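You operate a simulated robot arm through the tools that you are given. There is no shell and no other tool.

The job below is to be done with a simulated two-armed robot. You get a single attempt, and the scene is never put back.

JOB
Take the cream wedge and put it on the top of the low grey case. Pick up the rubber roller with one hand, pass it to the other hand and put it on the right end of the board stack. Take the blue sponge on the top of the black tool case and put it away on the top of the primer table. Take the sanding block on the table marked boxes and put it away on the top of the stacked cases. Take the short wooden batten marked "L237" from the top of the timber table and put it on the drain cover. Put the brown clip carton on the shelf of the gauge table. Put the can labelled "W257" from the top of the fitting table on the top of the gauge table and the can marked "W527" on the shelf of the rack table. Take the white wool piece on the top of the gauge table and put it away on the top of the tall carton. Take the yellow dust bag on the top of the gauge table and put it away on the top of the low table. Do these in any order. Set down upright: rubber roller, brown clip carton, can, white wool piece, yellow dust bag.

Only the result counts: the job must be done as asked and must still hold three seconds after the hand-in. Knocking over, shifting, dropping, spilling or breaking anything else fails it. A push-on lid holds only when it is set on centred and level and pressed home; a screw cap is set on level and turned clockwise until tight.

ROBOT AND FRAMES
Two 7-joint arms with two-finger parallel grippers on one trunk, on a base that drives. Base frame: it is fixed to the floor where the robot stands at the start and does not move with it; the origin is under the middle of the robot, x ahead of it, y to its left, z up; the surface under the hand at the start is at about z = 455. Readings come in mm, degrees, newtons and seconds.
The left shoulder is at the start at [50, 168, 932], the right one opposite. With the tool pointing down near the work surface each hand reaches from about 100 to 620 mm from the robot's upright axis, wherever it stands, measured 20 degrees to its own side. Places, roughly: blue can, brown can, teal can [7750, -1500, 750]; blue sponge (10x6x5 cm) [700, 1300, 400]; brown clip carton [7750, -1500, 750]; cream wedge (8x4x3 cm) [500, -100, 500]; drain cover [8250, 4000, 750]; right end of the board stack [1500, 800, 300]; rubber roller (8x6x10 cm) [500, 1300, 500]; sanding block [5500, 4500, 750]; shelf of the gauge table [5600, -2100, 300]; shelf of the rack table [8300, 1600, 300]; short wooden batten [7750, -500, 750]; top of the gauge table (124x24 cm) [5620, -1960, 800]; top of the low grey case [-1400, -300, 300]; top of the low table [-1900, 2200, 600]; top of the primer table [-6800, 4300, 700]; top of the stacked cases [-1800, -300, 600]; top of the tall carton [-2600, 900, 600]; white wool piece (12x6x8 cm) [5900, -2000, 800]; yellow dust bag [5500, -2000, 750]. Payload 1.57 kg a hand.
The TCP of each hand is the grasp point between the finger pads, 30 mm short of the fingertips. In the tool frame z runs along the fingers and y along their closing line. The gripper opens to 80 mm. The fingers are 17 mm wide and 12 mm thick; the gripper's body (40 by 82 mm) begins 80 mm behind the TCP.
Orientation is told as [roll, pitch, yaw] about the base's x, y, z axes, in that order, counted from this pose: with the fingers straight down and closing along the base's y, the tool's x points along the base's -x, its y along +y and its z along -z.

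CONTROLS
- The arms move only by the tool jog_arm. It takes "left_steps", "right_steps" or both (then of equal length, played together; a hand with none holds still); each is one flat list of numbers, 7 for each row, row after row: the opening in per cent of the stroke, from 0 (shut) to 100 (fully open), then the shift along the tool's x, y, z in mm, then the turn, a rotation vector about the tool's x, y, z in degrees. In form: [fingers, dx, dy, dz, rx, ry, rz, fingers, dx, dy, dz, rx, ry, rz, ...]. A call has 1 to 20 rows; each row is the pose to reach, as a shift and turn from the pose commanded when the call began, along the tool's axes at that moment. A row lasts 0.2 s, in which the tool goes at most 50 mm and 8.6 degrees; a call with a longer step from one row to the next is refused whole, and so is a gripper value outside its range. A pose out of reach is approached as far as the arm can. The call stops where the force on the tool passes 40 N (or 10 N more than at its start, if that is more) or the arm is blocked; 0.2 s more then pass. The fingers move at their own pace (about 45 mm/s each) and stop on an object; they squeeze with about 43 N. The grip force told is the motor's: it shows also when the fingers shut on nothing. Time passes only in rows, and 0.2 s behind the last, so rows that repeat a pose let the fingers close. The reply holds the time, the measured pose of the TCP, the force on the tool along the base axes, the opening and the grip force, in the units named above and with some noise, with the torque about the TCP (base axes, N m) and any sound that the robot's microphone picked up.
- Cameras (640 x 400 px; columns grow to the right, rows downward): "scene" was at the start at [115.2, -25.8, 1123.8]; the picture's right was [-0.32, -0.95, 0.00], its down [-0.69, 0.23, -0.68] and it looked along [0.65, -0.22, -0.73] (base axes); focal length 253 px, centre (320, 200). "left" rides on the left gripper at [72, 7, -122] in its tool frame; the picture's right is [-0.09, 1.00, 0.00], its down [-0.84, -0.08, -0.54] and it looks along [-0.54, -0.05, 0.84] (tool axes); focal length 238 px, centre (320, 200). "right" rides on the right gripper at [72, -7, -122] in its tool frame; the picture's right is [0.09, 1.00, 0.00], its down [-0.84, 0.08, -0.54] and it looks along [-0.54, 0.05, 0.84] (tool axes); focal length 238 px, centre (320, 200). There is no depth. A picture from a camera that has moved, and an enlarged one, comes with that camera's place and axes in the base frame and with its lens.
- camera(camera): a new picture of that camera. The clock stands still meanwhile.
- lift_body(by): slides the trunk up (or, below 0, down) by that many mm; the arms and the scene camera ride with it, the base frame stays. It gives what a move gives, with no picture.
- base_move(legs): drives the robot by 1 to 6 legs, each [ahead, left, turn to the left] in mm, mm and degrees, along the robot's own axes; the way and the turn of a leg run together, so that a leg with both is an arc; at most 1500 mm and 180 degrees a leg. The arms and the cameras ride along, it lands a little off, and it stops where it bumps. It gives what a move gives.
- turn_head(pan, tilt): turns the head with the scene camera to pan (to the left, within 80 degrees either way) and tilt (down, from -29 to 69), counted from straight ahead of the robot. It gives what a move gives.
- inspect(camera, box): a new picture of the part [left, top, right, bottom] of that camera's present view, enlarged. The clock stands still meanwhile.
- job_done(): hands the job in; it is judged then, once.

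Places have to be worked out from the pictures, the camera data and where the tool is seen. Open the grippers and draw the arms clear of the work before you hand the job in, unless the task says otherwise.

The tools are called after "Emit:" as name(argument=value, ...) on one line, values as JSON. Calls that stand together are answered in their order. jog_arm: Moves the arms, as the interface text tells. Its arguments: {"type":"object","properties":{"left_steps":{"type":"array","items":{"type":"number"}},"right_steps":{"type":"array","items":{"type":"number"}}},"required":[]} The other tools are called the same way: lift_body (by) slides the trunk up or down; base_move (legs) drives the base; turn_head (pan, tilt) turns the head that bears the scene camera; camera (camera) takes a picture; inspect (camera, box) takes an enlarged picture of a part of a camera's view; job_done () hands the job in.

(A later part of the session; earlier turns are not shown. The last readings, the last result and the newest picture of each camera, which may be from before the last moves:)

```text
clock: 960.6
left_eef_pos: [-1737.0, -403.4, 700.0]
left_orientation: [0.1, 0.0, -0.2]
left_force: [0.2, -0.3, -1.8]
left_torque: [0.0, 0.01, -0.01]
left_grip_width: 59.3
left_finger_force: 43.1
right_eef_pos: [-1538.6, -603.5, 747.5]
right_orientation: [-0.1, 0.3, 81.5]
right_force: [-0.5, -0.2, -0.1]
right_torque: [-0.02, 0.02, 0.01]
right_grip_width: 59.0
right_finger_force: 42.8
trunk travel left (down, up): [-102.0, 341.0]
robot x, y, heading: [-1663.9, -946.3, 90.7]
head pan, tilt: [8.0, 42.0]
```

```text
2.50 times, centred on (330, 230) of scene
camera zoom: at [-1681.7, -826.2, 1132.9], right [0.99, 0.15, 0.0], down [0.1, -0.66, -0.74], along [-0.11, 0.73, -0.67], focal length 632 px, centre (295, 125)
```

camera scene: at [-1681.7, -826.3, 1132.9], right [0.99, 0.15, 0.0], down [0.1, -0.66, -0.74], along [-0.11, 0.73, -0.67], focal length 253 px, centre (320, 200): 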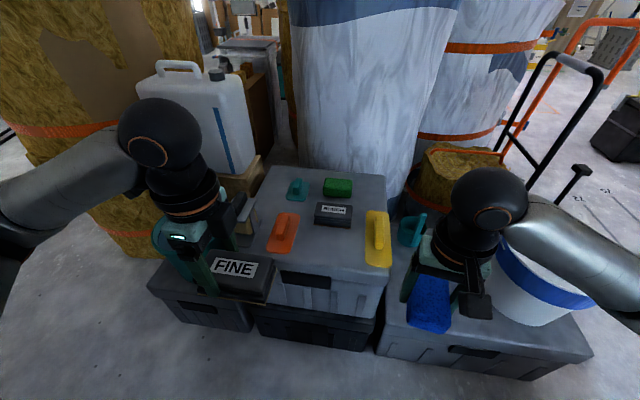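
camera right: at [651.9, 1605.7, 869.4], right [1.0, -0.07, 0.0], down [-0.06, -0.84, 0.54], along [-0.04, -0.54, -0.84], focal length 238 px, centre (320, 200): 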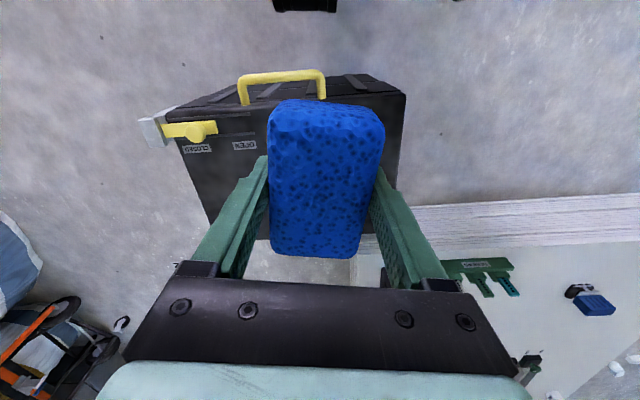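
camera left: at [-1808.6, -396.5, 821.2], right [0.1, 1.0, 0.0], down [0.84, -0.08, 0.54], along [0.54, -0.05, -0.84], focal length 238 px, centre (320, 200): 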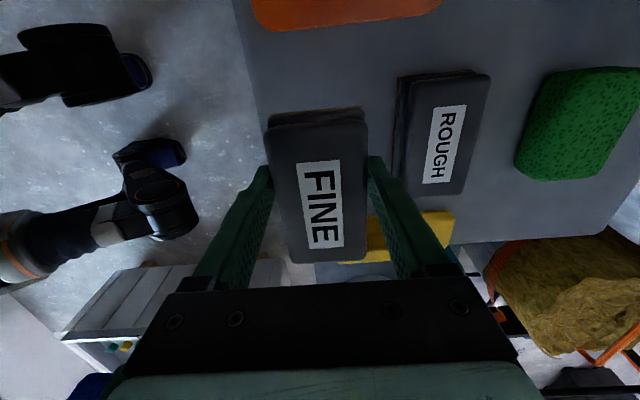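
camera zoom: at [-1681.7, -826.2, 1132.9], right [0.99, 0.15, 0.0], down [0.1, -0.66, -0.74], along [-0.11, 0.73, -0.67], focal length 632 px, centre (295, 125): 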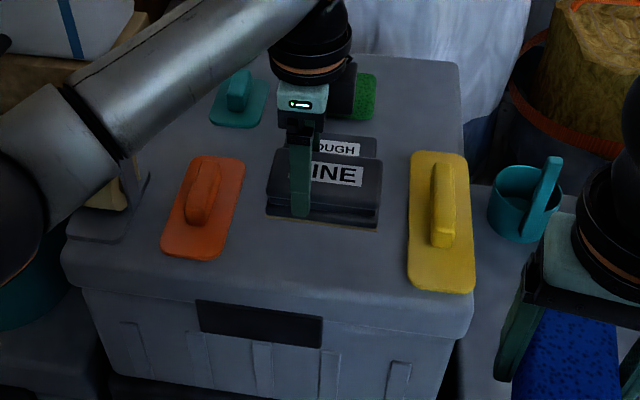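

Clearances are fine all around. I lower to ~12 mm above, then in small steps.

Emit:
jog_arm(left_steps=[0, 0, 0, 35, 0, 0, 0, 0, 0, 0, 60, 0, 0, 0, 0, 0, 0, 65, 0, 0, 0, 0, 0, 0, 67, 0, 0, 0])

Emit:
jog_arm(left_steps=[0, 0, 0, 2, 0, 0, 0, 0, 0, 0, 4, 0, 0, 0])

```text
clock: 961.6
left_eef_pos: [-1735.3, -403.9, 630.8]
left_orientation: [0.0, 0.1, -0.2]
left_force: [0.4, 0.8, -1.1]
left_torque: [0.0, 0.04, 0.0]
left_grip_width: 59.1
left_finger_force: 43.1
right_eef_pos: [-1536.3, -603.7, 746.6]
right_orientation: [-0.1, 0.2, 81.5]
right_force: [-1.0, 0.6, -1.0]
right_torque: [-0.01, -0.01, 0.03]
right_grip_width: 58.8
right_finger_force: 43.2
trunk travel left (down, up): [-102.0, 341.0]
robot x, y, heading: [-1668.2, -951.7, 91.0]
head pan, tilt: [8.0, 42.0]
```

```text
clock: 962.2
left_eef_pos: [-1735.8, -403.9, 629.6]
left_orientation: [0.2, 0.0, -0.3]
left_force: [-1.7, -2.1, 8.6]
left_torque: [-0.43, -0.6, -0.24]
left_grip_width: 59.4
left_finger_force: 42.8
right_eef_pos: [-1538.4, -604.8, 747.1]
right_orientation: [-0.1, 0.2, 81.4]
right_force: [0.7, 0.6, -0.4]
right_torque: [0.0, -0.03, -0.01]
right_grip_width: 58.7
right_finger_force: 43.5
trunk travel left (down, up): [-102.0, 341.0]
robot x, y, heading: [-1668.7, -950.2, 90.8]
head pan, tilt: [8.0, 42.0]
```

Contact. I open the fingers modestly (to ~68 mm) and check.

Emit:
jog_arm(left_steps=[0, 0, 0, -1, 0, 0, 0, 80, 0, 0, -1, 0, 0, 0, 86, 0, 0, -1, 0, 0, 0, 86, 0, 0, -1, 0, 0, 0, 86, 0, 0, -1, 0, 0, 0])

Emit:
camera(camera="left")

Emit:
inspect(camera="scene", box=[240, 150, 420, 310])

```text
clock: 963.5
left_eef_pos: [-1734.1, -405.4, 627.9]
left_orientation: [0.1, 0.1, -0.2]
left_force: [0.0, -0.9, 0.1]
left_torque: [-0.01, -0.01, 0.01]
left_grip_width: 68.7
left_finger_force: 0.1
right_eef_pos: [-1538.3, -603.8, 747.7]
right_orientation: [-0.2, 0.2, 81.5]
right_force: [-0.2, 0.0, -0.5]
right_torque: [-0.04, -0.05, -0.02]
right_grip_width: 59.1
right_finger_force: 43.0
trunk travel left (down, up): [-102.0, 341.0]
robot x, y, heading: [-1667.0, -951.8, 90.9]
head pan, tilt: [8.0, 42.0]
```

```text
taken
camera left: at [-1807.7, -397.5, 749.9], right [0.1, 1.0, 0.0], down [0.84, -0.08, 0.54], along [0.54, -0.05, -0.84], focal length 238 px, centre (320, 200)
```

left: 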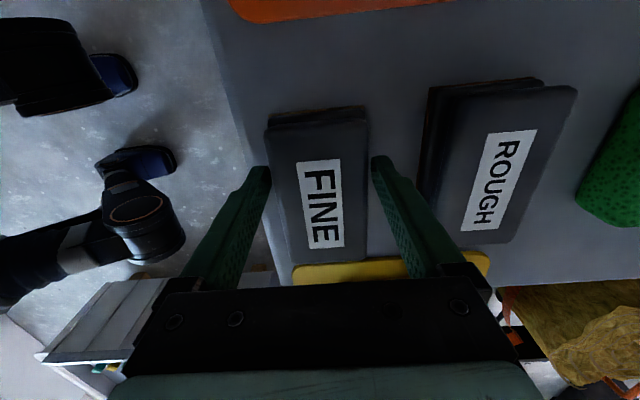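

```text
2.50 times, centred on (330, 230) of scene
camera zoom: at [-1681.7, -826.4, 1132.9], right [0.99, 0.15, 0.0], down [0.1, -0.66, -0.74], along [-0.11, 0.73, -0.67], focal length 632 px, centre (295, 125)
```

zoom: 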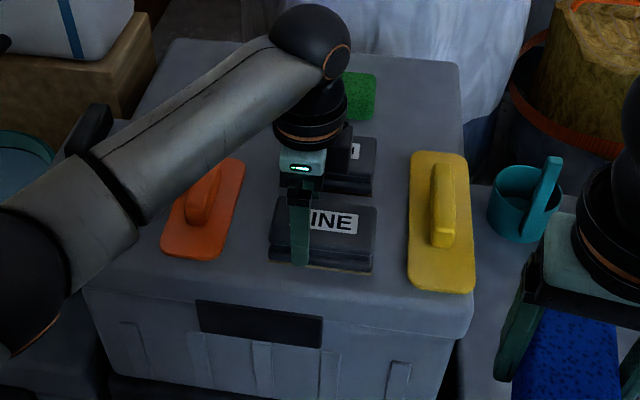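

Block released, flat. I lift the left hand straight up and retract.

Emit:
jog_arm(left_steps=[86, 0, 0, -40, 0, 0, 0, 86, 0, 0, -80, 0, 0, 0, 86, 0, 0, -120, 0, 0, 0, 100, 0, 0, -155, 0, 0, 0, 100, 20, -40, -160, 0, 0, 0, 100, 40, -80, -160, 0, 0, 0, 100, 60, -120, -160, 0, 0, 0, 100, 80, -160, -160, 0, 0, 0, 100, 100, -200, -160, 0, 0, 0])

Emit:
inspect(camera="scene", box=[240, 150, 420, 310])

```text
clock: 965.5
left_eef_pos: [-1837.2, -603.7, 784.6]
left_orientation: [0.0, 0.1, -0.2]
left_force: [0.9, 0.4, 0.5]
left_torque: [-0.01, 0.01, 0.01]
left_grip_width: 80.1
left_finger_force: 0.1
right_eef_pos: [-1538.3, -603.7, 745.5]
right_orientation: [-0.2, 0.2, 81.5]
right_force: [-0.2, 0.5, -0.1]
right_torque: [-0.01, 0.06, -0.01]
right_grip_width: 59.1
right_finger_force: 42.6
trunk travel left (down, up): [-102.0, 341.0]
robot x, y, heading: [-1667.4, -948.5, 90.7]
head pan, tilt: [8.0, 42.0]
```

```text
2.50 times, centred on (330, 230) of scene
camera zoom: at [-1681.7, -826.4, 1132.9], right [0.99, 0.15, 0.0], down [0.1, -0.66, -0.74], along [-0.11, 0.73, -0.67], focal length 632 px, centre (295, 125)
```

zoom: 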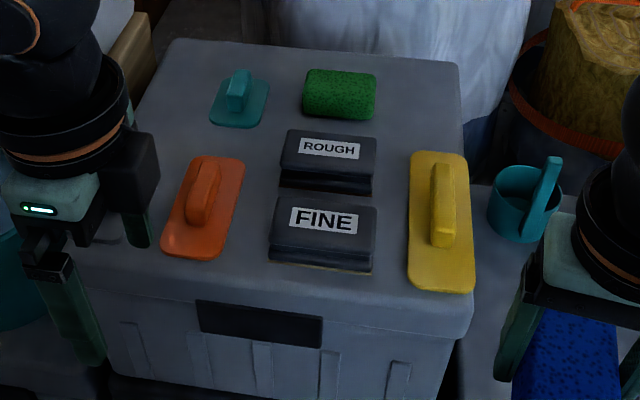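

FINE is placed next to ROUGH. Last item: the sponge for the primer table at [−6800, 4300]. I look west for a way out of here.

Emit:
turn_head(pan=70, tilt=22)

Emit:
camera(camera="scene")

```text
clock: 966.8
left_eef_pos: [-1836.3, -601.8, 787.2]
left_orientation: [0.0, 0.2, -0.2]
left_force: [0.9, 0.8, -0.3]
left_torque: [0.0, 0.0, 0.0]
left_grip_width: 80.1
left_finger_force: 0.0
right_eef_pos: [-1538.0, -602.5, 746.9]
right_orientation: [-0.1, 0.2, 81.5]
right_force: [0.0, 0.0, 0.0]
right_torque: [0.01, 0.01, 0.0]
right_grip_width: 58.8
right_finger_force: 43.0
trunk travel left (down, up): [-102.0, 341.0]
robot x, y, heading: [-1669.7, -950.2, 90.7]
head pan, tilt: [70.0, 22.0]
```

```text
taken
camera scene: at [-1756.5, -878.4, 1164.0], right [0.33, 0.94, 0.0], down [0.35, -0.12, -0.93], along [-0.88, 0.31, -0.37], focal length 253 px, centre (320, 200)
```

scene: 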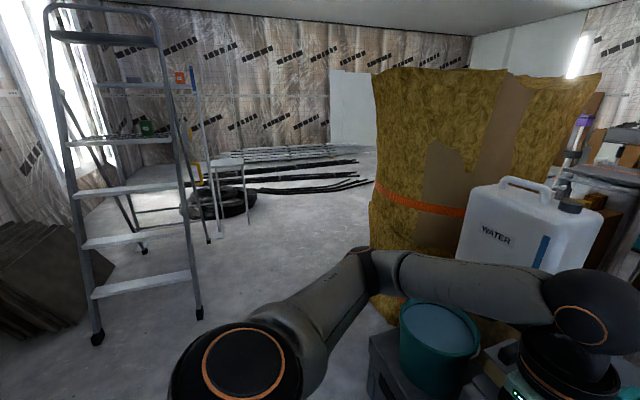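

There is a ~1 m gap between the step ladder and the gold bag. I drive through it to the open area in the west, then north.

Emit:
base_move(legs=[[130, 700, -0.7], [150, 500, 0], [550, 750, 0]])

Emit:
turn_head(pan=15, tilt=22)

Emit:
camera(camera="scene")

```text
clock: 980.5
left_eef_pos: [-3265.9, -189.9, 789.2]
left_orientation: [0.5, 0.1, -1.5]
left_force: [0.2, 0.5, 0.6]
left_torque: [0.03, -0.01, -0.02]
left_grip_width: 80.1
left_finger_force: 0.0
right_eef_pos: [-2952.4, -199.2, 746.2]
right_orientation: [-1.0, -0.3, 78.7]
right_force: [-1.7, -3.5, -1.8]
right_torque: [-0.12, 0.11, -0.03]
right_grip_width: 58.9
right_finger_force: 43.2
trunk travel left (down, up): [-102.0, 341.0]
robot x, y, heading: [-3108.7, -537.3, 89.5]
head pan, tilt: [70.0, 22.0]
stopped in leg 3: the robot was blocked; the commanded pose is now the measured one
```

```text
clock: 981.8
left_eef_pos: [-3265.5, -190.0, 790.8]
left_orientation: [0.9, 0.1, -1.4]
left_force: [-0.8, -0.7, 0.6]
left_torque: [-0.02, -0.04, -0.02]
left_grip_width: 80.2
left_finger_force: 0.1
right_eef_pos: [-2952.8, -198.1, 746.8]
right_orientation: [-1.0, -0.5, 78.8]
right_force: [-2.8, -2.7, 0.0]
right_torque: [-0.02, 0.04, 0.02]
right_grip_width: 58.9
right_finger_force: 42.8
trunk travel left (down, up): [-102.0, 341.0]
robot x, y, heading: [-3103.5, -530.1, 89.6]
head pan, tilt: [15.0, 22.0]
```

```text
taken
camera scene: at [-3127.8, -415.3, 1165.5], right [0.97, 0.25, 0.0], down [0.1, -0.35, -0.93], along [-0.24, 0.9, -0.36], focal length 253 px, centre (320, 200)
```

scene: 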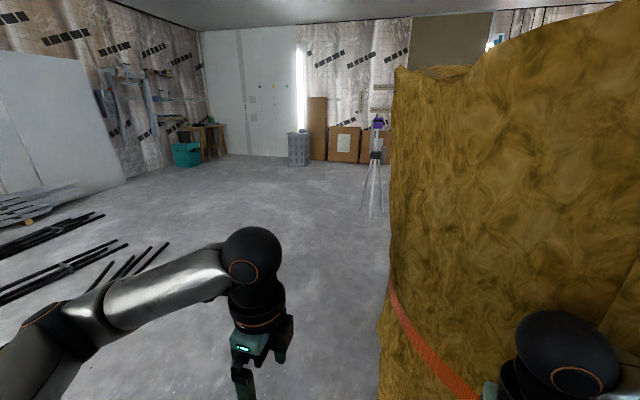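

My right hand (with the sponge) touched the big bag. I immediately back away to the south-west.

Emit:
base_move(legs=[[-120, 150, 0]])

Emit:
camera(camera="right")

Emit:
turn_head(pan=-20, tilt=30)

Emit:
camera(camera="scene")

```text
clock: 983.7
left_eef_pos: [-3415.3, -307.2, 786.1]
left_orientation: [0.0, 0.1, -1.3]
left_force: [0.1, -0.1, 0.0]
left_torque: [-0.02, -0.01, 0.0]
left_grip_width: 80.0
left_finger_force: 0.1
right_eef_pos: [-3102.9, -314.2, 742.2]
right_orientation: [-1.1, 0.5, 78.8]
right_force: [0.3, 0.1, -0.4]
right_torque: [-0.01, 0.0, -0.01]
right_grip_width: 58.7
right_finger_force: 43.2
trunk travel left (down, up): [-102.0, 341.0]
robot x, y, heading: [-3251.5, -654.6, 89.7]
head pan, tilt: [15.0, 22.0]
```

```text
taken
camera right: at [-3111.9, -384.0, 865.1], right [-0.99, 0.1, -0.02], down [0.08, 0.84, 0.53], along [0.07, 0.53, -0.84], focal length 238 px, centre (320, 200)
```

right: 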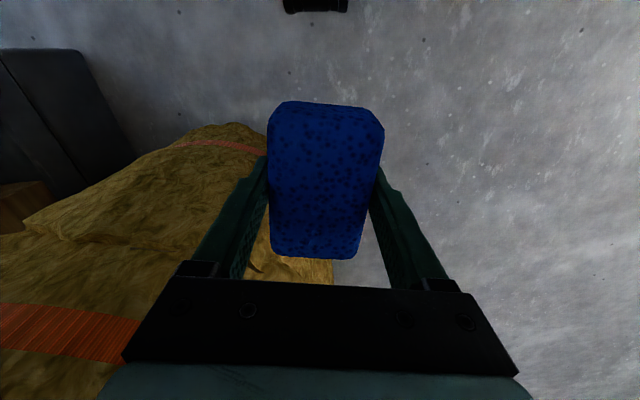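

```text
clock: 984.7
left_eef_pos: [-3415.2, -305.7, 785.1]
left_orientation: [0.1, 0.0, -1.3]
left_force: [0.6, -0.6, 0.6]
left_torque: [-0.03, -0.04, -0.02]
left_grip_width: 79.9
left_finger_force: 0.0
right_eef_pos: [-3102.8, -313.6, 742.5]
right_orientation: [-1.0, 0.4, 78.7]
right_force: [0.0, 0.7, -0.3]
right_torque: [-0.04, 0.01, 0.02]
right_grip_width: 58.9
right_finger_force: 43.4
trunk travel left (down, up): [-102.0, 341.0]
robot x, y, heading: [-3253.7, -655.4, 89.9]
head pan, tilt: [-20.0, 30.0]
```

```text
taken
camera scene: at [-3222.1, -530.3, 1151.2], right [0.94, -0.34, 0.0], down [-0.17, -0.47, -0.87], along [0.3, 0.81, -0.5], focal length 253 px, centre (320, 200)
```

scene: 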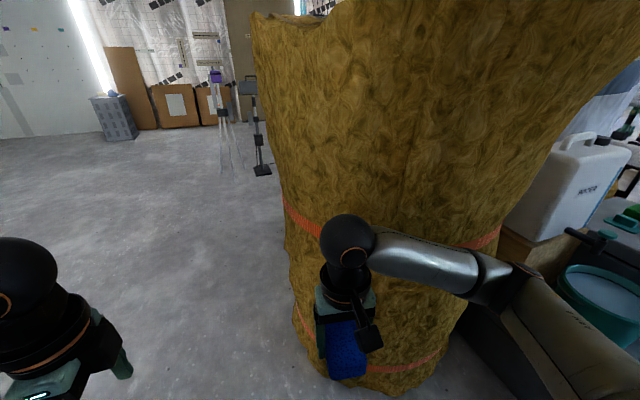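

The sponge is still held and the bag looks unmoved. I go further west, then north in the open area toward the primer table in the far corner.

Emit:
base_move(legs=[[200, 520, 0], [1350, 150, 0], [1350, 100, 0]])

Emit:
turn_head(pan=45, tilt=18)

Emit:
camera(camera="scene")

```text
clock: 1002.5
left_eef_pos: [-4203.0, 2565.3, 787.1]
left_orientation: [0.2, 0.1, -0.8]
left_force: [0.1, -0.2, 0.2]
left_torque: [0.01, -0.01, -0.02]
left_grip_width: 79.7
left_finger_force: 0.1
right_eef_pos: [-3889.0, 2560.7, 742.5]
right_orientation: [-1.0, 0.4, 79.2]
right_force: [-0.5, 0.5, -0.9]
right_torque: [0.02, 0.0, 0.0]
right_grip_width: 58.8
right_finger_force: 42.9
trunk travel left (down, up): [-102.0, 341.0]
robot x, y, heading: [-4039.5, 2219.0, 90.4]
head pan, tilt: [-20.0, 30.0]
```

```text
clock: 1003.8
left_eef_pos: [-4203.1, 2566.2, 786.7]
left_orientation: [0.0, 0.0, -0.9]
left_force: [0.1, -0.1, 0.4]
left_torque: [0.04, 0.01, 0.01]
left_grip_width: 79.9
left_finger_force: 0.0
right_eef_pos: [-3889.7, 2560.6, 743.2]
right_orientation: [-1.2, 0.4, 79.3]
right_force: [1.0, -0.3, -0.1]
right_torque: [0.01, -0.01, 0.02]
right_grip_width: 59.0
right_finger_force: 43.5
trunk travel left (down, up): [-102.0, 341.0]
robot x, y, heading: [-4039.4, 2217.8, 90.4]
head pan, tilt: [45.0, 18.0]
```

```text
taken
camera scene: at [-4104.1, 2323.6, 1170.5], right [0.7, 0.71, 0.0], down [0.22, -0.22, -0.95], along [-0.67, 0.67, -0.31], focal length 253 px, centre (320, 200)
```

scene: 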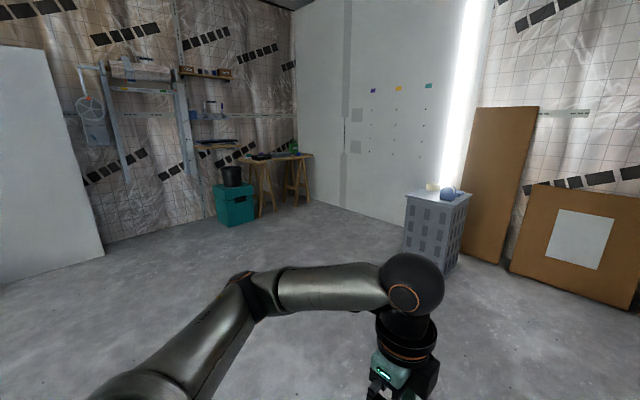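

The primer table is in the corner (east side x ≈ −6750, y 3900–4730). I turn to heading 180 and drive diagonally toward it.

Emit:
base_move(legs=[[0, 0, 89.6], [950, -1000, 0], [900, -1000, 0]])

Emit:
turn_head(pan=0, tilt=28)

Emit:
camera(camera="scene")

Emit:
inspect(camera="scene", box=[180, 130, 460, 300])

```text
clock: 1025.4
left_eef_pos: [-6246.1, 4049.9, 786.4]
left_orientation: [0.0, 0.1, 88.3]
left_force: [0.7, 0.2, 0.0]
left_torque: [-0.02, 0.01, -0.02]
left_grip_width: 79.6
left_finger_force: 0.1
right_eef_pos: [-6235.8, 4362.7, 742.5]
right_orientation: [-1.2, 0.4, 168.4]
right_force: [0.0, 0.1, -1.1]
right_torque: [0.02, -0.04, 0.0]
right_grip_width: 59.1
right_finger_force: 43.1
trunk travel left (down, up): [-102.0, 341.0]
robot x, y, heading: [-5895.6, 4210.1, 179.4]
head pan, tilt: [45.0, 18.0]
```

```text
clock: 1026.5
left_eef_pos: [-6245.8, 4051.2, 786.0]
left_orientation: [0.1, 0.2, 88.4]
left_force: [0.2, 0.4, -0.5]
left_torque: [0.03, -0.01, 0.0]
left_grip_width: 80.1
left_finger_force: 0.1
right_eef_pos: [-6236.3, 4362.7, 742.7]
right_orientation: [-1.1, 0.4, 168.4]
right_force: [0.0, 1.1, -0.1]
right_torque: [0.0, 0.02, 0.0]
right_grip_width: 59.1
right_finger_force: 42.7
trunk travel left (down, up): [-102.0, 341.0]
robot x, y, heading: [-5896.0, 4211.3, 179.2]
head pan, tilt: [0.0, 28.0]
```

```text
taken
camera scene: at [-6027.5, 4211.3, 1154.4], right [0.01, 1.0, 0.0], down [0.47, 0.0, -0.88], along [-0.88, 0.01, -0.47], focal length 253 px, centre (320, 200)
```

scene: 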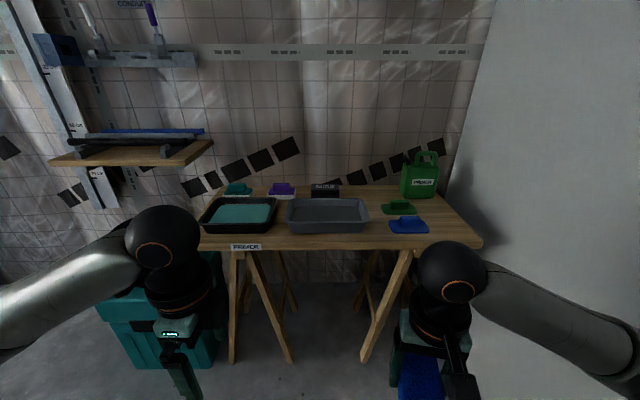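

```text
2.29 times, centred on (320, 215) of scene
camera zoom: at [-6027.5, 4211.3, 1154.4], right [0.01, 1.0, 0.0], down [0.47, 0.0, -0.88], along [-0.88, 0.01, -0.47], focal length 578 px, centre (320, 166)
```

zoom: 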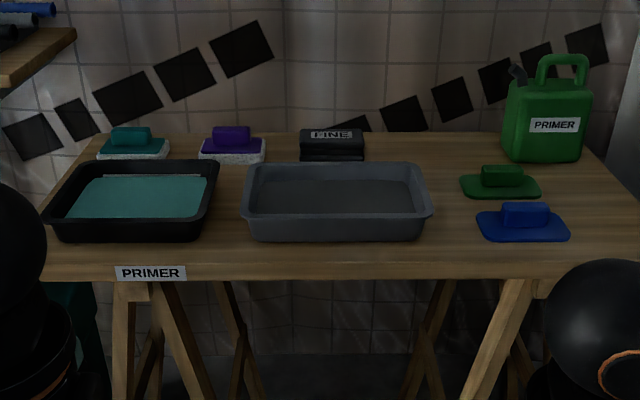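

The primer table has free room at its right front (right of the blue float), ≈[−6682, 4607]. The wall is close on that side, so I stay left of it: raise the trunk and drive to about [−6200, 4300].

Emit:
lift_body(by=140)

Emit:
base_move(legs=[[290, -85, 0.8]])

Emit:
turn_head(pan=-20, tilt=40)

Emit:
camera(camera="scene")

Emit:
camera(camera="right")

```text
clock: 1028.2
left_eef_pos: [-6246.8, 4050.0, 925.7]
left_orientation: [0.1, 0.1, 88.3]
left_force: [-0.2, 0.0, 0.6]
left_torque: [0.0, 0.01, 0.03]
left_grip_width: 80.1
left_finger_force: 0.1
right_eef_pos: [-6236.3, 4363.4, 881.6]
right_orientation: [-1.0, 0.4, 168.4]
right_force: [0.9, -0.2, 0.7]
right_torque: [0.02, -0.01, -0.01]
right_grip_width: 59.0
right_finger_force: 42.5
trunk travel left (down, up): [-242.0, 201.0]
robot x, y, heading: [-5895.3, 4211.6, 179.6]
head pan, tilt: [0.0, 28.0]
```

```text
clock: 1030.3
left_eef_pos: [-6532.6, 4126.9, 926.3]
left_orientation: [0.1, 0.2, 89.2]
left_force: [0.3, -0.6, -0.1]
left_torque: [-0.02, 0.01, -0.02]
left_grip_width: 80.1
left_finger_force: 0.0
right_eef_pos: [-6527.5, 4441.2, 882.5]
right_orientation: [-1.1, 0.4, 169.3]
right_force: [-0.1, 0.5, -0.3]
right_torque: [0.01, -0.03, 0.0]
right_grip_width: 59.1
right_finger_force: 43.0
trunk travel left (down, up): [-242.0, 201.0]
robot x, y, heading: [-6184.2, 4293.7, -179.8]
head pan, tilt: [0.0, 28.0]
```

```text
clock: 1031.1
left_eef_pos: [-6532.4, 4127.7, 925.6]
left_orientation: [0.1, 0.1, 89.2]
left_force: [-0.4, 0.1, -0.6]
left_torque: [0.02, 0.0, 0.03]
left_grip_width: 79.8
left_finger_force: 0.1
right_eef_pos: [-6528.2, 4441.3, 883.2]
right_orientation: [-1.1, 0.4, 169.3]
right_force: [0.0, -0.6, 0.0]
right_torque: [-0.02, 0.0, 0.03]
right_grip_width: 59.0
right_finger_force: 43.0
trunk travel left (down, up): [-242.0, 201.0]
robot x, y, heading: [-6187.1, 4293.9, -179.8]
head pan, tilt: [-20.0, 40.0]
```

```text
taken
camera scene: at [-6305.1, 4321.7, 1275.9], right [0.34, 0.94, 0.0], down [0.6, -0.22, -0.77], along [-0.72, 0.26, -0.64], focal length 253 px, centre (320, 200)
```

scene: 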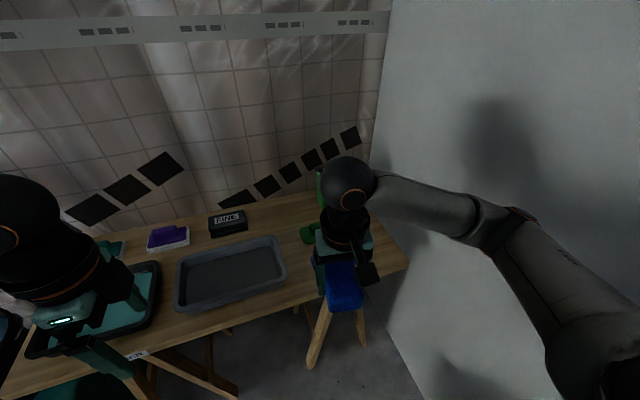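

```text
taken
camera right: at [-6456.3, 4432.4, 1005.1], right [-0.09, -1.0, -0.02], down [-0.84, 0.07, 0.53], along [-0.53, 0.07, -0.84], focal length 238 px, centre (320, 200)
```

right: 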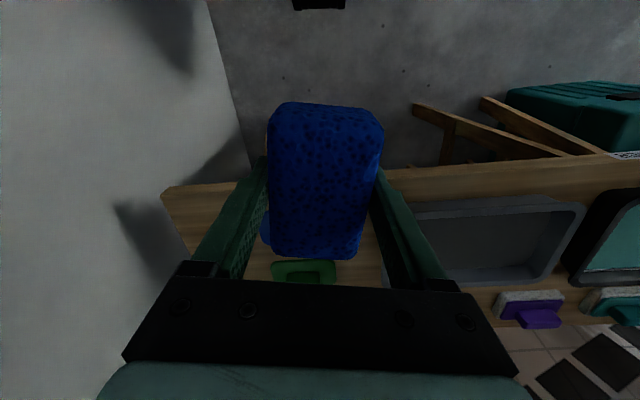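

The table top is at z ≈ 692 with its near-right corner at [−6617, 4698], the wall at y ≈ 4807 – too tight for my elbow facing west. I back off, tuck the right hand, and approach diagonally (heading 135°).

Emit:
base_move(legs=[[-300, 250, 0]])

Emit:
jog_arm(right_steps=[0, -13, 29, 0, 0, 0, 0, 0, -26, 58, 0, 0, 0, 0, 0, -39, 87, 0, 0, 0, 0, 0, -39, 87, 0, 0, 0, 0])

Emit:
base_move(legs=[[0, 0, -45], [300, 150, 0]])

Emit:
turn_head(pan=0, tilt=40)

Emit:
camera(camera="scene")

Emit:
turn_head(pan=-50, tilt=35)

Emit:
camera(camera="scene")

```text
clock: 1033.9
left_eef_pos: [-6231.9, 3880.4, 926.2]
left_orientation: [0.1, 0.1, 89.4]
left_force: [0.9, 1.0, -0.3]
left_torque: [-0.01, 0.03, -0.03]
left_grip_width: 80.0
left_finger_force: 0.1
right_eef_pos: [-6228.0, 4194.5, 883.1]
right_orientation: [-1.1, 0.4, 169.6]
right_force: [0.0, 0.4, -0.7]
right_torque: [0.03, 0.03, 0.01]
right_grip_width: 58.9
right_finger_force: 43.1
trunk travel left (down, up): [-242.0, 201.0]
robot x, y, heading: [-5884.8, 4048.8, -179.4]
head pan, tilt: [-20.0, 40.0]
```

```text
clock: 1034.9
left_eef_pos: [-6230.4, 3881.6, 926.4]
left_orientation: [0.1, 0.1, 89.4]
left_force: [-0.1, -0.5, 0.8]
left_torque: [-0.01, -0.02, -0.01]
left_grip_width: 80.2
left_finger_force: 0.0
right_eef_pos: [-6283.1, 4114.0, 881.6]
right_orientation: [-1.1, 0.3, 169.6]
right_force: [-0.1, 0.7, 0.1]
right_torque: [-0.03, 0.02, 0.0]
right_grip_width: 59.0
right_finger_force: 42.8
trunk travel left (down, up): [-242.0, 201.0]
robot x, y, heading: [-5884.4, 4048.2, -179.2]
head pan, tilt: [-20.0, 40.0]
```

```text
clock: 1039.2
left_eef_pos: [-6556.7, 4293.0, 926.4]
left_orientation: [0.1, 0.1, 42.8]
left_force: [0.3, -0.9, 0.6]
left_torque: [0.01, 0.02, 0.02]
left_grip_width: 79.9
left_finger_force: 0.1
right_eef_pos: [-6421.5, 4492.5, 881.1]
right_orientation: [-1.1, 0.4, 123.0]
right_force: [-0.3, 1.0, -0.4]
right_torque: [-0.04, -0.03, 0.04]
right_grip_width: 59.1
right_finger_force: 43.2
trunk travel left (down, up): [-242.0, 201.0]
robot x, y, heading: [-6198.4, 4157.6, 134.1]
head pan, tilt: [-20.0, 40.0]
```

```text
clock: 1040.0
left_eef_pos: [-6556.3, 4294.3, 926.7]
left_orientation: [0.1, 0.0, 42.8]
left_force: [0.9, -0.9, 0.8]
left_torque: [-0.02, 0.0, -0.01]
left_grip_width: 80.2
left_finger_force: 0.0
right_eef_pos: [-6422.4, 4492.4, 881.2]
right_orientation: [-1.1, 0.4, 123.0]
right_force: [0.0, 0.5, -1.0]
right_torque: [0.04, -0.01, 0.02]
right_grip_width: 58.9
right_finger_force: 42.9
trunk travel left (down, up): [-242.0, 201.0]
robot x, y, heading: [-6196.2, 4160.7, 133.8]
head pan, tilt: [0.0, 40.0]
```

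```text
taken
camera scene: at [-6284.2, 4246.4, 1275.8], right [0.72, 0.69, 0.0], down [0.45, -0.46, -0.77], along [-0.53, 0.55, -0.64], focal length 253 px, centre (320, 200)
```

scene: 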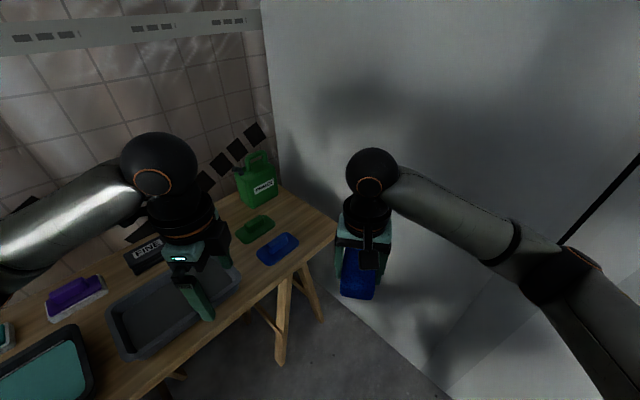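

```text
clock: 1041.2
left_eef_pos: [-6557.2, 4294.2, 925.1]
left_orientation: [0.1, 0.2, 42.8]
left_force: [-0.1, 0.7, 0.0]
left_torque: [-0.01, -0.02, 0.05]
left_grip_width: 80.2
left_finger_force: 0.0
right_eef_pos: [-6421.8, 4492.9, 880.9]
right_orientation: [-1.2, 0.4, 123.1]
right_force: [-1.0, -0.3, -0.9]
right_torque: [0.0, -0.01, 0.0]
right_grip_width: 58.9
right_finger_force: 43.0
trunk travel left (down, up): [-242.0, 201.0]
robot x, y, heading: [-6196.7, 4158.9, 133.9]
head pan, tilt: [-50.0, 35.0]
```

```text
taken
camera scene: at [-6216.0, 4272.7, 1283.4], right [0.99, -0.1, 0.0], down [-0.06, -0.57, -0.82], along [0.09, 0.81, -0.57], focal length 253 px, centre (320, 200)
```

scene: 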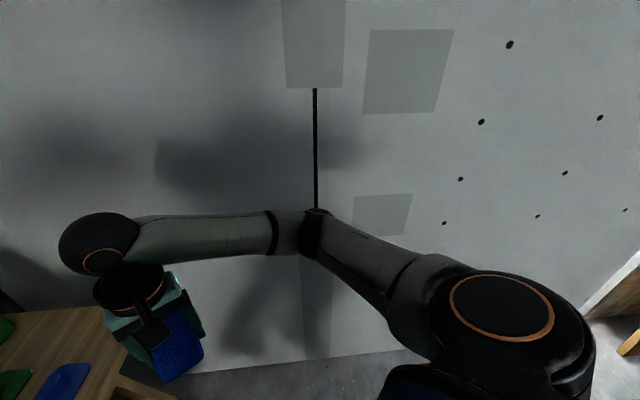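

Elbow has ~200 mm to the wall here. I advance 160 mm and check again.

Emit:
base_move(legs=[[160, 20, 1]])

Emit:
camera(camera="scene")

Emit:
turn_head(pan=0, tilt=48)

Emit:
camera(camera="scene")

Emit:
camera(camera="right")

```text
clock: 1042.6
left_eef_pos: [-6687.3, 4387.8, 926.6]
left_orientation: [0.0, 0.1, 43.8]
left_force: [-0.8, -0.1, 0.1]
left_torque: [0.0, 0.01, -0.01]
left_grip_width: 79.9
left_finger_force: 0.0
right_eef_pos: [-6554.9, 4588.8, 879.7]
right_orientation: [-1.2, 0.4, 124.0]
right_force: [-0.5, -0.7, -0.2]
right_torque: [-0.02, -0.02, -0.02]
right_grip_width: 59.0
right_finger_force: 42.6
trunk travel left (down, up): [-242.0, 201.0]
robot x, y, heading: [-6323.5, 4255.9, 135.0]
head pan, tilt: [-50.0, 35.0]
```

```text
taken
camera scene: at [-6345.1, 4373.4, 1283.3], right [1.0, -0.09, 0.0], down [-0.05, -0.57, -0.82], along [0.07, 0.82, -0.57], focal length 253 px, centre (320, 200)
```

scene: 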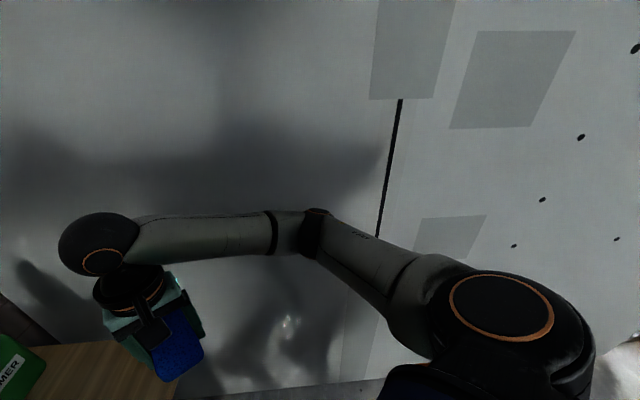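

```text
clock: 1043.8
left_eef_pos: [-6684.8, 4389.9, 925.6]
left_orientation: [0.1, 0.1, 43.8]
left_force: [0.4, -1.0, -0.4]
left_torque: [-0.03, -0.01, -0.02]
left_grip_width: 79.8
left_finger_force: 0.0
right_eef_pos: [-6554.3, 4590.8, 880.8]
right_orientation: [-1.1, 0.4, 123.9]
right_force: [-0.1, 0.8, -0.8]
right_torque: [0.01, 0.01, 0.02]
right_grip_width: 58.7
right_finger_force: 43.1
trunk travel left (down, up): [-242.0, 201.0]
robot x, y, heading: [-6321.6, 4256.2, 135.1]
head pan, tilt: [0.0, 48.0]
```

```text
taken
camera scene: at [-6408.2, 4341.3, 1264.4], right [0.71, 0.71, 0.0], down [0.52, -0.53, -0.67], along [-0.47, 0.47, -0.74], focal length 253 px, centre (320, 200)
```

scene: 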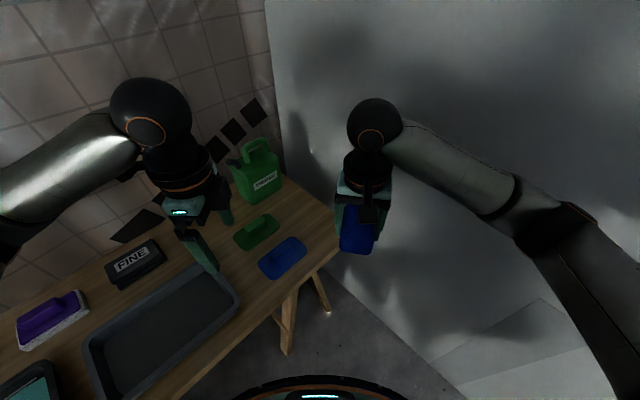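

```text
taken
camera right: at [-6510.7, 4533.0, 1003.7], right [-0.77, -0.63, -0.02], down [-0.54, 0.65, 0.53], along [-0.33, 0.42, -0.84], focal length 238 px, centre (320, 200)
```

right: 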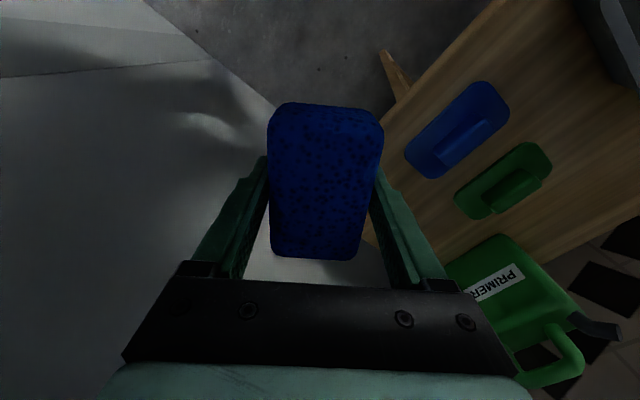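

Right strip of the table: y 4557…4698 is free beside the floats; target ≈[−6705, 4627]. I move the sponge there in two parts, checking the wall clearance.

Emit:
jog_arm(right_steps=[0, -29, 26, 0, 0, 0, 0, 0, -57, 53, 0, 0, 0, 0, 0, -57, 53, 0, 0, 0, 0])

Emit:
turn_head(pan=-50, tilt=35)

Emit:
camera(camera="scene")

```text
clock: 1044.6
left_eef_pos: [-6685.1, 4388.7, 925.5]
left_orientation: [0.1, 0.1, 43.8]
left_force: [-0.3, -0.1, 0.2]
left_torque: [-0.03, 0.02, -0.02]
left_grip_width: 80.0
left_finger_force: 0.1
right_eef_pos: [-6631.3, 4607.4, 877.7]
right_orientation: [-1.1, 0.5, 124.0]
right_force: [-0.3, 0.3, 0.4]
right_torque: [0.01, 0.02, 0.0]
right_grip_width: 59.1
right_finger_force: 43.0
trunk travel left (down, up): [-242.0, 201.0]
robot x, y, heading: [-6325.8, 4257.8, 134.9]
head pan, tilt: [0.0, 48.0]
```

```text
clock: 1045.8
left_eef_pos: [-6684.7, 4388.6, 926.8]
left_orientation: [0.1, 0.1, 43.8]
left_force: [0.6, -0.2, 0.6]
left_torque: [0.0, -0.01, 0.02]
left_grip_width: 80.0
left_finger_force: 0.0
right_eef_pos: [-6630.0, 4608.0, 878.5]
right_orientation: [-1.1, 0.3, 124.0]
right_force: [0.2, -0.1, -0.6]
right_torque: [-0.02, 0.01, -0.05]
right_grip_width: 58.8
right_finger_force: 42.8
trunk travel left (down, up): [-242.0, 201.0]
robot x, y, heading: [-6324.1, 4256.3, 134.9]
head pan, tilt: [-50.0, 35.0]
```

```text
taken
camera scene: at [-6344.8, 4373.2, 1283.4], right [1.0, -0.09, 0.0], down [-0.05, -0.57, -0.82], along [0.07, 0.82, -0.57], focal length 253 px, centre (320, 200)
```

scene: 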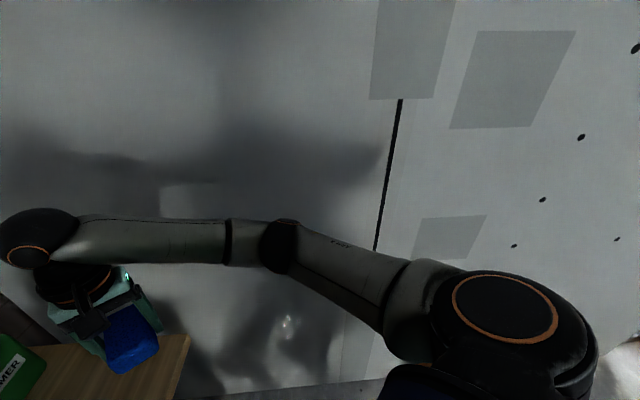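

Elbow and wall stay well apart. I continue the second half.

Emit:
jog_arm(right_steps=[0, -29, 26, 0, 0, 0, 0, 0, -57, 52, 0, 0, 0, 0, 0, -57, 52, 0, 0, 0, 0])

Emit:
camera(camera="right")

Emit:
turn_head(pan=-10, tilt=45)

Emit:
camera(camera="scene")

```text
clock: 1046.6
left_eef_pos: [-6685.8, 4388.6, 926.2]
left_orientation: [0.1, 0.2, 43.7]
left_force: [-0.2, -0.3, 0.4]
left_torque: [-0.01, 0.0, 0.05]
left_grip_width: 79.8
left_finger_force: 0.0
right_eef_pos: [-6704.7, 4624.8, 876.8]
right_orientation: [-1.1, 0.4, 124.0]
right_force: [0.2, -0.5, -1.3]
right_torque: [0.01, 0.02, 0.01]
right_grip_width: 58.9
right_finger_force: 43.2
trunk travel left (down, up): [-242.0, 201.0]
robot x, y, heading: [-6323.8, 4258.5, 134.9]
head pan, tilt: [-50.0, 35.0]
```

```text
taken
camera right: at [-6660.1, 4568.4, 1000.1], right [-0.77, -0.63, -0.02], down [-0.54, 0.65, 0.54], along [-0.33, 0.42, -0.84], focal length 238 px, centre (320, 200)
```

right: 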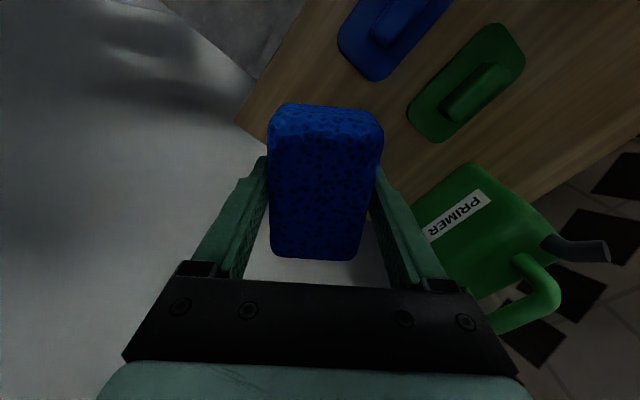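

```text
clock: 1047.7
left_eef_pos: [-6685.2, 4389.6, 926.2]
left_orientation: [0.0, 0.1, 43.8]
left_force: [0.5, 0.0, -0.6]
left_torque: [0.03, 0.01, -0.02]
left_grip_width: 80.1
left_finger_force: 0.0
right_eef_pos: [-6703.4, 4625.1, 876.7]
right_orientation: [-1.1, 0.4, 124.0]
right_force: [-1.7, -0.4, -0.7]
right_torque: [0.01, 0.01, -0.01]
right_grip_width: 58.7
right_finger_force: 43.1
trunk travel left (down, up): [-242.0, 201.0]
robot x, y, heading: [-6325.9, 4259.1, 134.7]
head pan, tilt: [-10.0, 45.0]
```

```text
taken
camera scene: at [-6399.1, 4352.2, 1268.6], right [0.82, 0.57, 0.0], down [0.4, -0.58, -0.71], along [-0.4, 0.58, -0.71], focal length 253 px, centre (320, 200)
```

scene: 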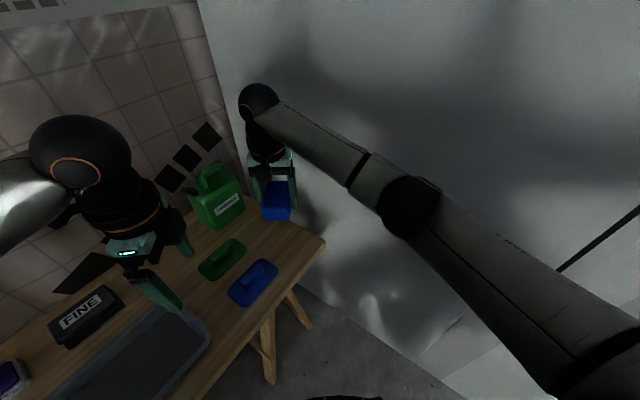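

The sponge hangs over the free strip (≈10 mm from the float and the edge). I nudge 4 mm toward the edge and lower to ~13 mm above the table.

Emit:
jog_arm(right_steps=[0, -3.3, -2.2, 10, 0, 0, 0, 0, -3.3, -2.2, 50, 0, 0, 0, 0, -3.3, -2.2, 90, 0, 0, 0, 0, -3.3, -2.2, 125, 0, 0, 0, 0, -3.3, -2.2, 138, 0, 0, 0, 0, -3.3, -2.2, 138, 0, 0, 0])

Emit:
camera(camera="right")

Emit:
inspect(camera="scene", box=[180, 150, 340, 310])

```text
clock: 1049.0
left_eef_pos: [-6686.1, 4388.5, 927.0]
left_orientation: [0.1, 0.1, 43.9]
left_force: [-0.2, -0.5, 0.5]
left_torque: [0.01, 0.02, -0.02]
left_grip_width: 80.0
left_finger_force: 0.0
right_eef_pos: [-6701.9, 4629.6, 740.7]
right_orientation: [-1.1, 0.4, 123.9]
right_force: [-0.5, -0.1, -0.3]
right_torque: [0.04, 0.02, 0.01]
right_grip_width: 59.0
right_finger_force: 43.3
trunk travel left (down, up): [-242.0, 201.0]
robot x, y, heading: [-6322.1, 4257.1, 134.8]
head pan, tilt: [-10.0, 45.0]
```

```text
taken
camera right: at [-6659.3, 4572.9, 863.1], right [-0.77, -0.63, -0.02], down [-0.54, 0.65, 0.54], along [-0.33, 0.42, -0.84], focal length 238 px, centre (320, 200)
```

right: 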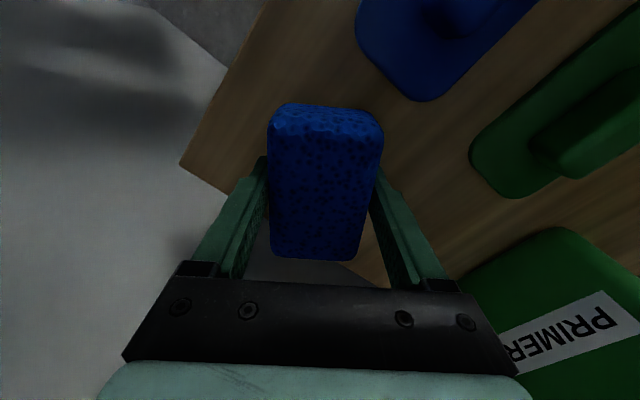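

```text
2.50 times, centred on (260, 230) of scene
camera zoom: at [-6399.1, 4352.2, 1268.6], right [0.82, 0.57, 0.0], down [0.4, -0.58, -0.71], along [-0.4, 0.58, -0.71], focal length 632 px, centre (470, 125)
```

zoom: 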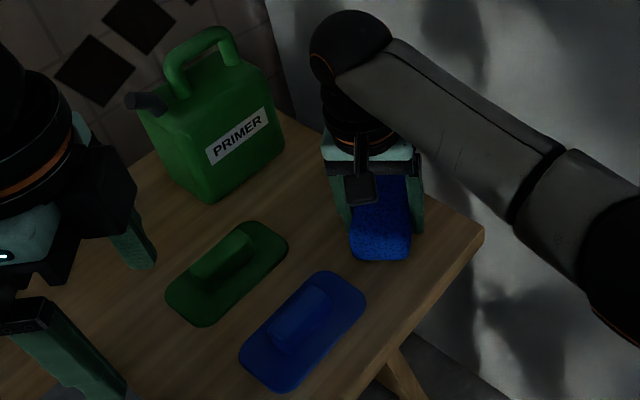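

Table edge confirmed at y ≈ 4700; the sponge stays inside. I lower in small steps to contact.

Emit:
jog_arm(right_steps=[0, 0, 0, 5, 0, 0, 0, 0, 0, 0, 9, 0, 0, 0, 0, 0, 0, 11, 0, 0, 0])

Emit:
jog_arm(right_steps=[0, 0, 0, 2, 0, 0, 0, 0, 0, 0, 3, 0, 0, 0])

```text
clock: 1049.8
left_eef_pos: [-6685.7, 4387.2, 926.5]
left_orientation: [0.2, 0.1, 43.8]
left_force: [0.6, 0.3, -0.4]
left_torque: [-0.02, 0.0, 0.02]
left_grip_width: 79.9
left_finger_force: 0.1
right_eef_pos: [-6702.1, 4628.7, 730.7]
right_orientation: [-1.1, 0.3, 123.9]
right_force: [4.1, -1.3, 7.4]
right_torque: [-0.16, 0.18, 0.11]
right_grip_width: 59.0
right_finger_force: 42.7
trunk travel left (down, up): [-242.0, 201.0]
robot x, y, heading: [-6324.5, 4258.5, 134.8]
head pan, tilt: [-10.0, 45.0]
```

```text
clock: 1050.5
left_eef_pos: [-6682.7, 4387.3, 927.2]
left_orientation: [0.2, 0.0, 43.8]
left_force: [0.0, 0.5, -0.8]
left_torque: [-0.02, 0.01, -0.01]
left_grip_width: 80.2
left_finger_force: 0.1
right_eef_pos: [-6702.0, 4629.9, 731.4]
right_orientation: [-0.9, 0.0, 124.1]
right_force: [12.1, -0.5, 27.9]
right_torque: [-0.54, 0.51, 0.22]
right_grip_width: 58.8
right_finger_force: 43.0
trunk travel left (down, up): [-242.0, 201.0]
robot x, y, heading: [-6326.1, 4254.2, 134.9]
head pan, tilt: [-10.0, 45.0]
```

Contact at TCP ≈731. I ease up 3.5 mm and open the fingers to ~70 mm.

Emit:
jog_arm(right_steps=[0, 0, 0, -2, 0, 0, 0, 0, 0, 0, -3.5, 0, 0, 0, 80, 0, 0, -3.5, 0, 0, 0, 88, 0, 0, -3.5, 0, 0, 0, 88, 0, 0, -3.5, 0, 0, 0, 88, 0, 0, -3.5, 0, 0, 0])

Emit:
camera(camera="right")

Emit:
inspect(camera="scene", box=[180, 150, 340, 310])

```text
clock: 1051.8
left_eef_pos: [-6686.0, 4387.6, 926.5]
left_orientation: [0.2, 0.1, 43.8]
left_force: [0.1, 0.9, 0.7]
left_torque: [-0.01, 0.0, -0.01]
left_grip_width: 79.9
left_finger_force: 0.0
right_eef_pos: [-6701.0, 4631.1, 730.9]
right_orientation: [-1.1, 0.2, 123.9]
right_force: [5.3, 6.8, 18.7]
right_torque: [-0.15, 0.51, -0.14]
right_grip_width: 62.4
right_finger_force: 0.1
trunk travel left (down, up): [-242.0, 201.0]
robot x, y, heading: [-6325.5, 4258.9, 134.7]
head pan, tilt: [-10.0, 45.0]
```

```text
taken
camera right: at [-6657.1, 4574.1, 853.2], right [-0.78, -0.63, -0.02], down [-0.54, 0.65, 0.54], along [-0.33, 0.43, -0.84], focal length 238 px, centre (320, 200)
```

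right: 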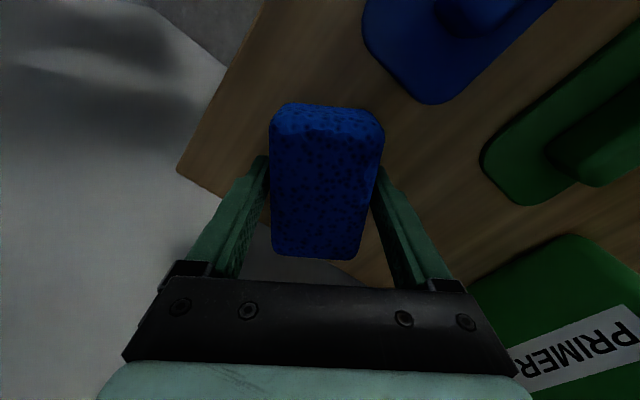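

```text
2.50 times, centred on (260, 230) of scene
camera zoom: at [-6397.5, 4351.6, 1268.8], right [0.82, 0.57, 0.0], down [0.4, -0.58, -0.71], along [-0.41, 0.58, -0.71], focal length 632 px, centre (470, 125)
```

zoom: 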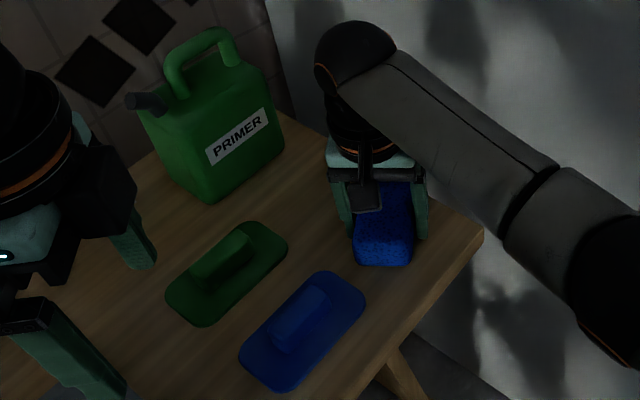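

The fingertips are pressing on the table. I raise 4 mm more so they can open freely.

Emit:
jog_arm(right_steps=[88, 0, 0, -2, 0, 0, 0, 88, 0, 0, -4.5, 0, 0, 0, 88, 0, 0, -4.5, 0, 0, 0, 88, 0, 0, -4.5, 0, 0, 0])

Emit:
camera(camera="right")

```text
clock: 1052.8
left_eef_pos: [-6685.8, 4388.9, 927.0]
left_orientation: [0.0, 0.1, 43.8]
left_force: [-0.9, -0.2, -0.4]
left_torque: [-0.02, 0.01, -0.02]
left_grip_width: 80.0
left_finger_force: 0.0
right_eef_pos: [-6702.0, 4630.2, 732.9]
right_orientation: [-1.1, 0.5, 123.9]
right_force: [0.3, 0.8, -0.1]
right_torque: [0.01, 0.01, 0.0]
right_grip_width: 70.3
right_finger_force: 0.0
trunk travel left (down, up): [-242.0, 201.0]
robot x, y, heading: [-6319.8, 4256.9, 134.9]
head pan, tilt: [-10.0, 45.0]
```

```text
taken
camera right: at [-6658.0, 4572.9, 855.8], right [-0.77, -0.63, -0.02], down [-0.54, 0.65, 0.53], along [-0.33, 0.42, -0.85], focal length 238 px, centre (320, 200)
```

right: 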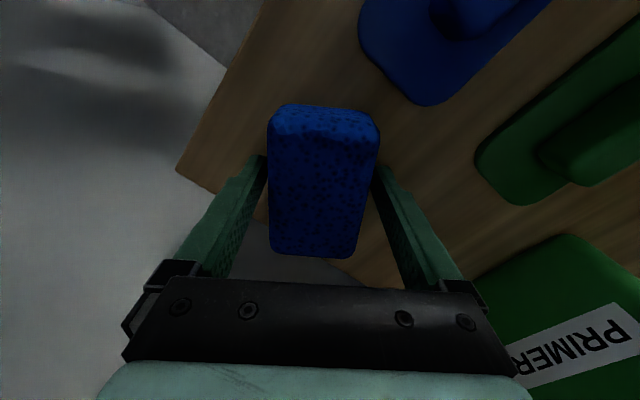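

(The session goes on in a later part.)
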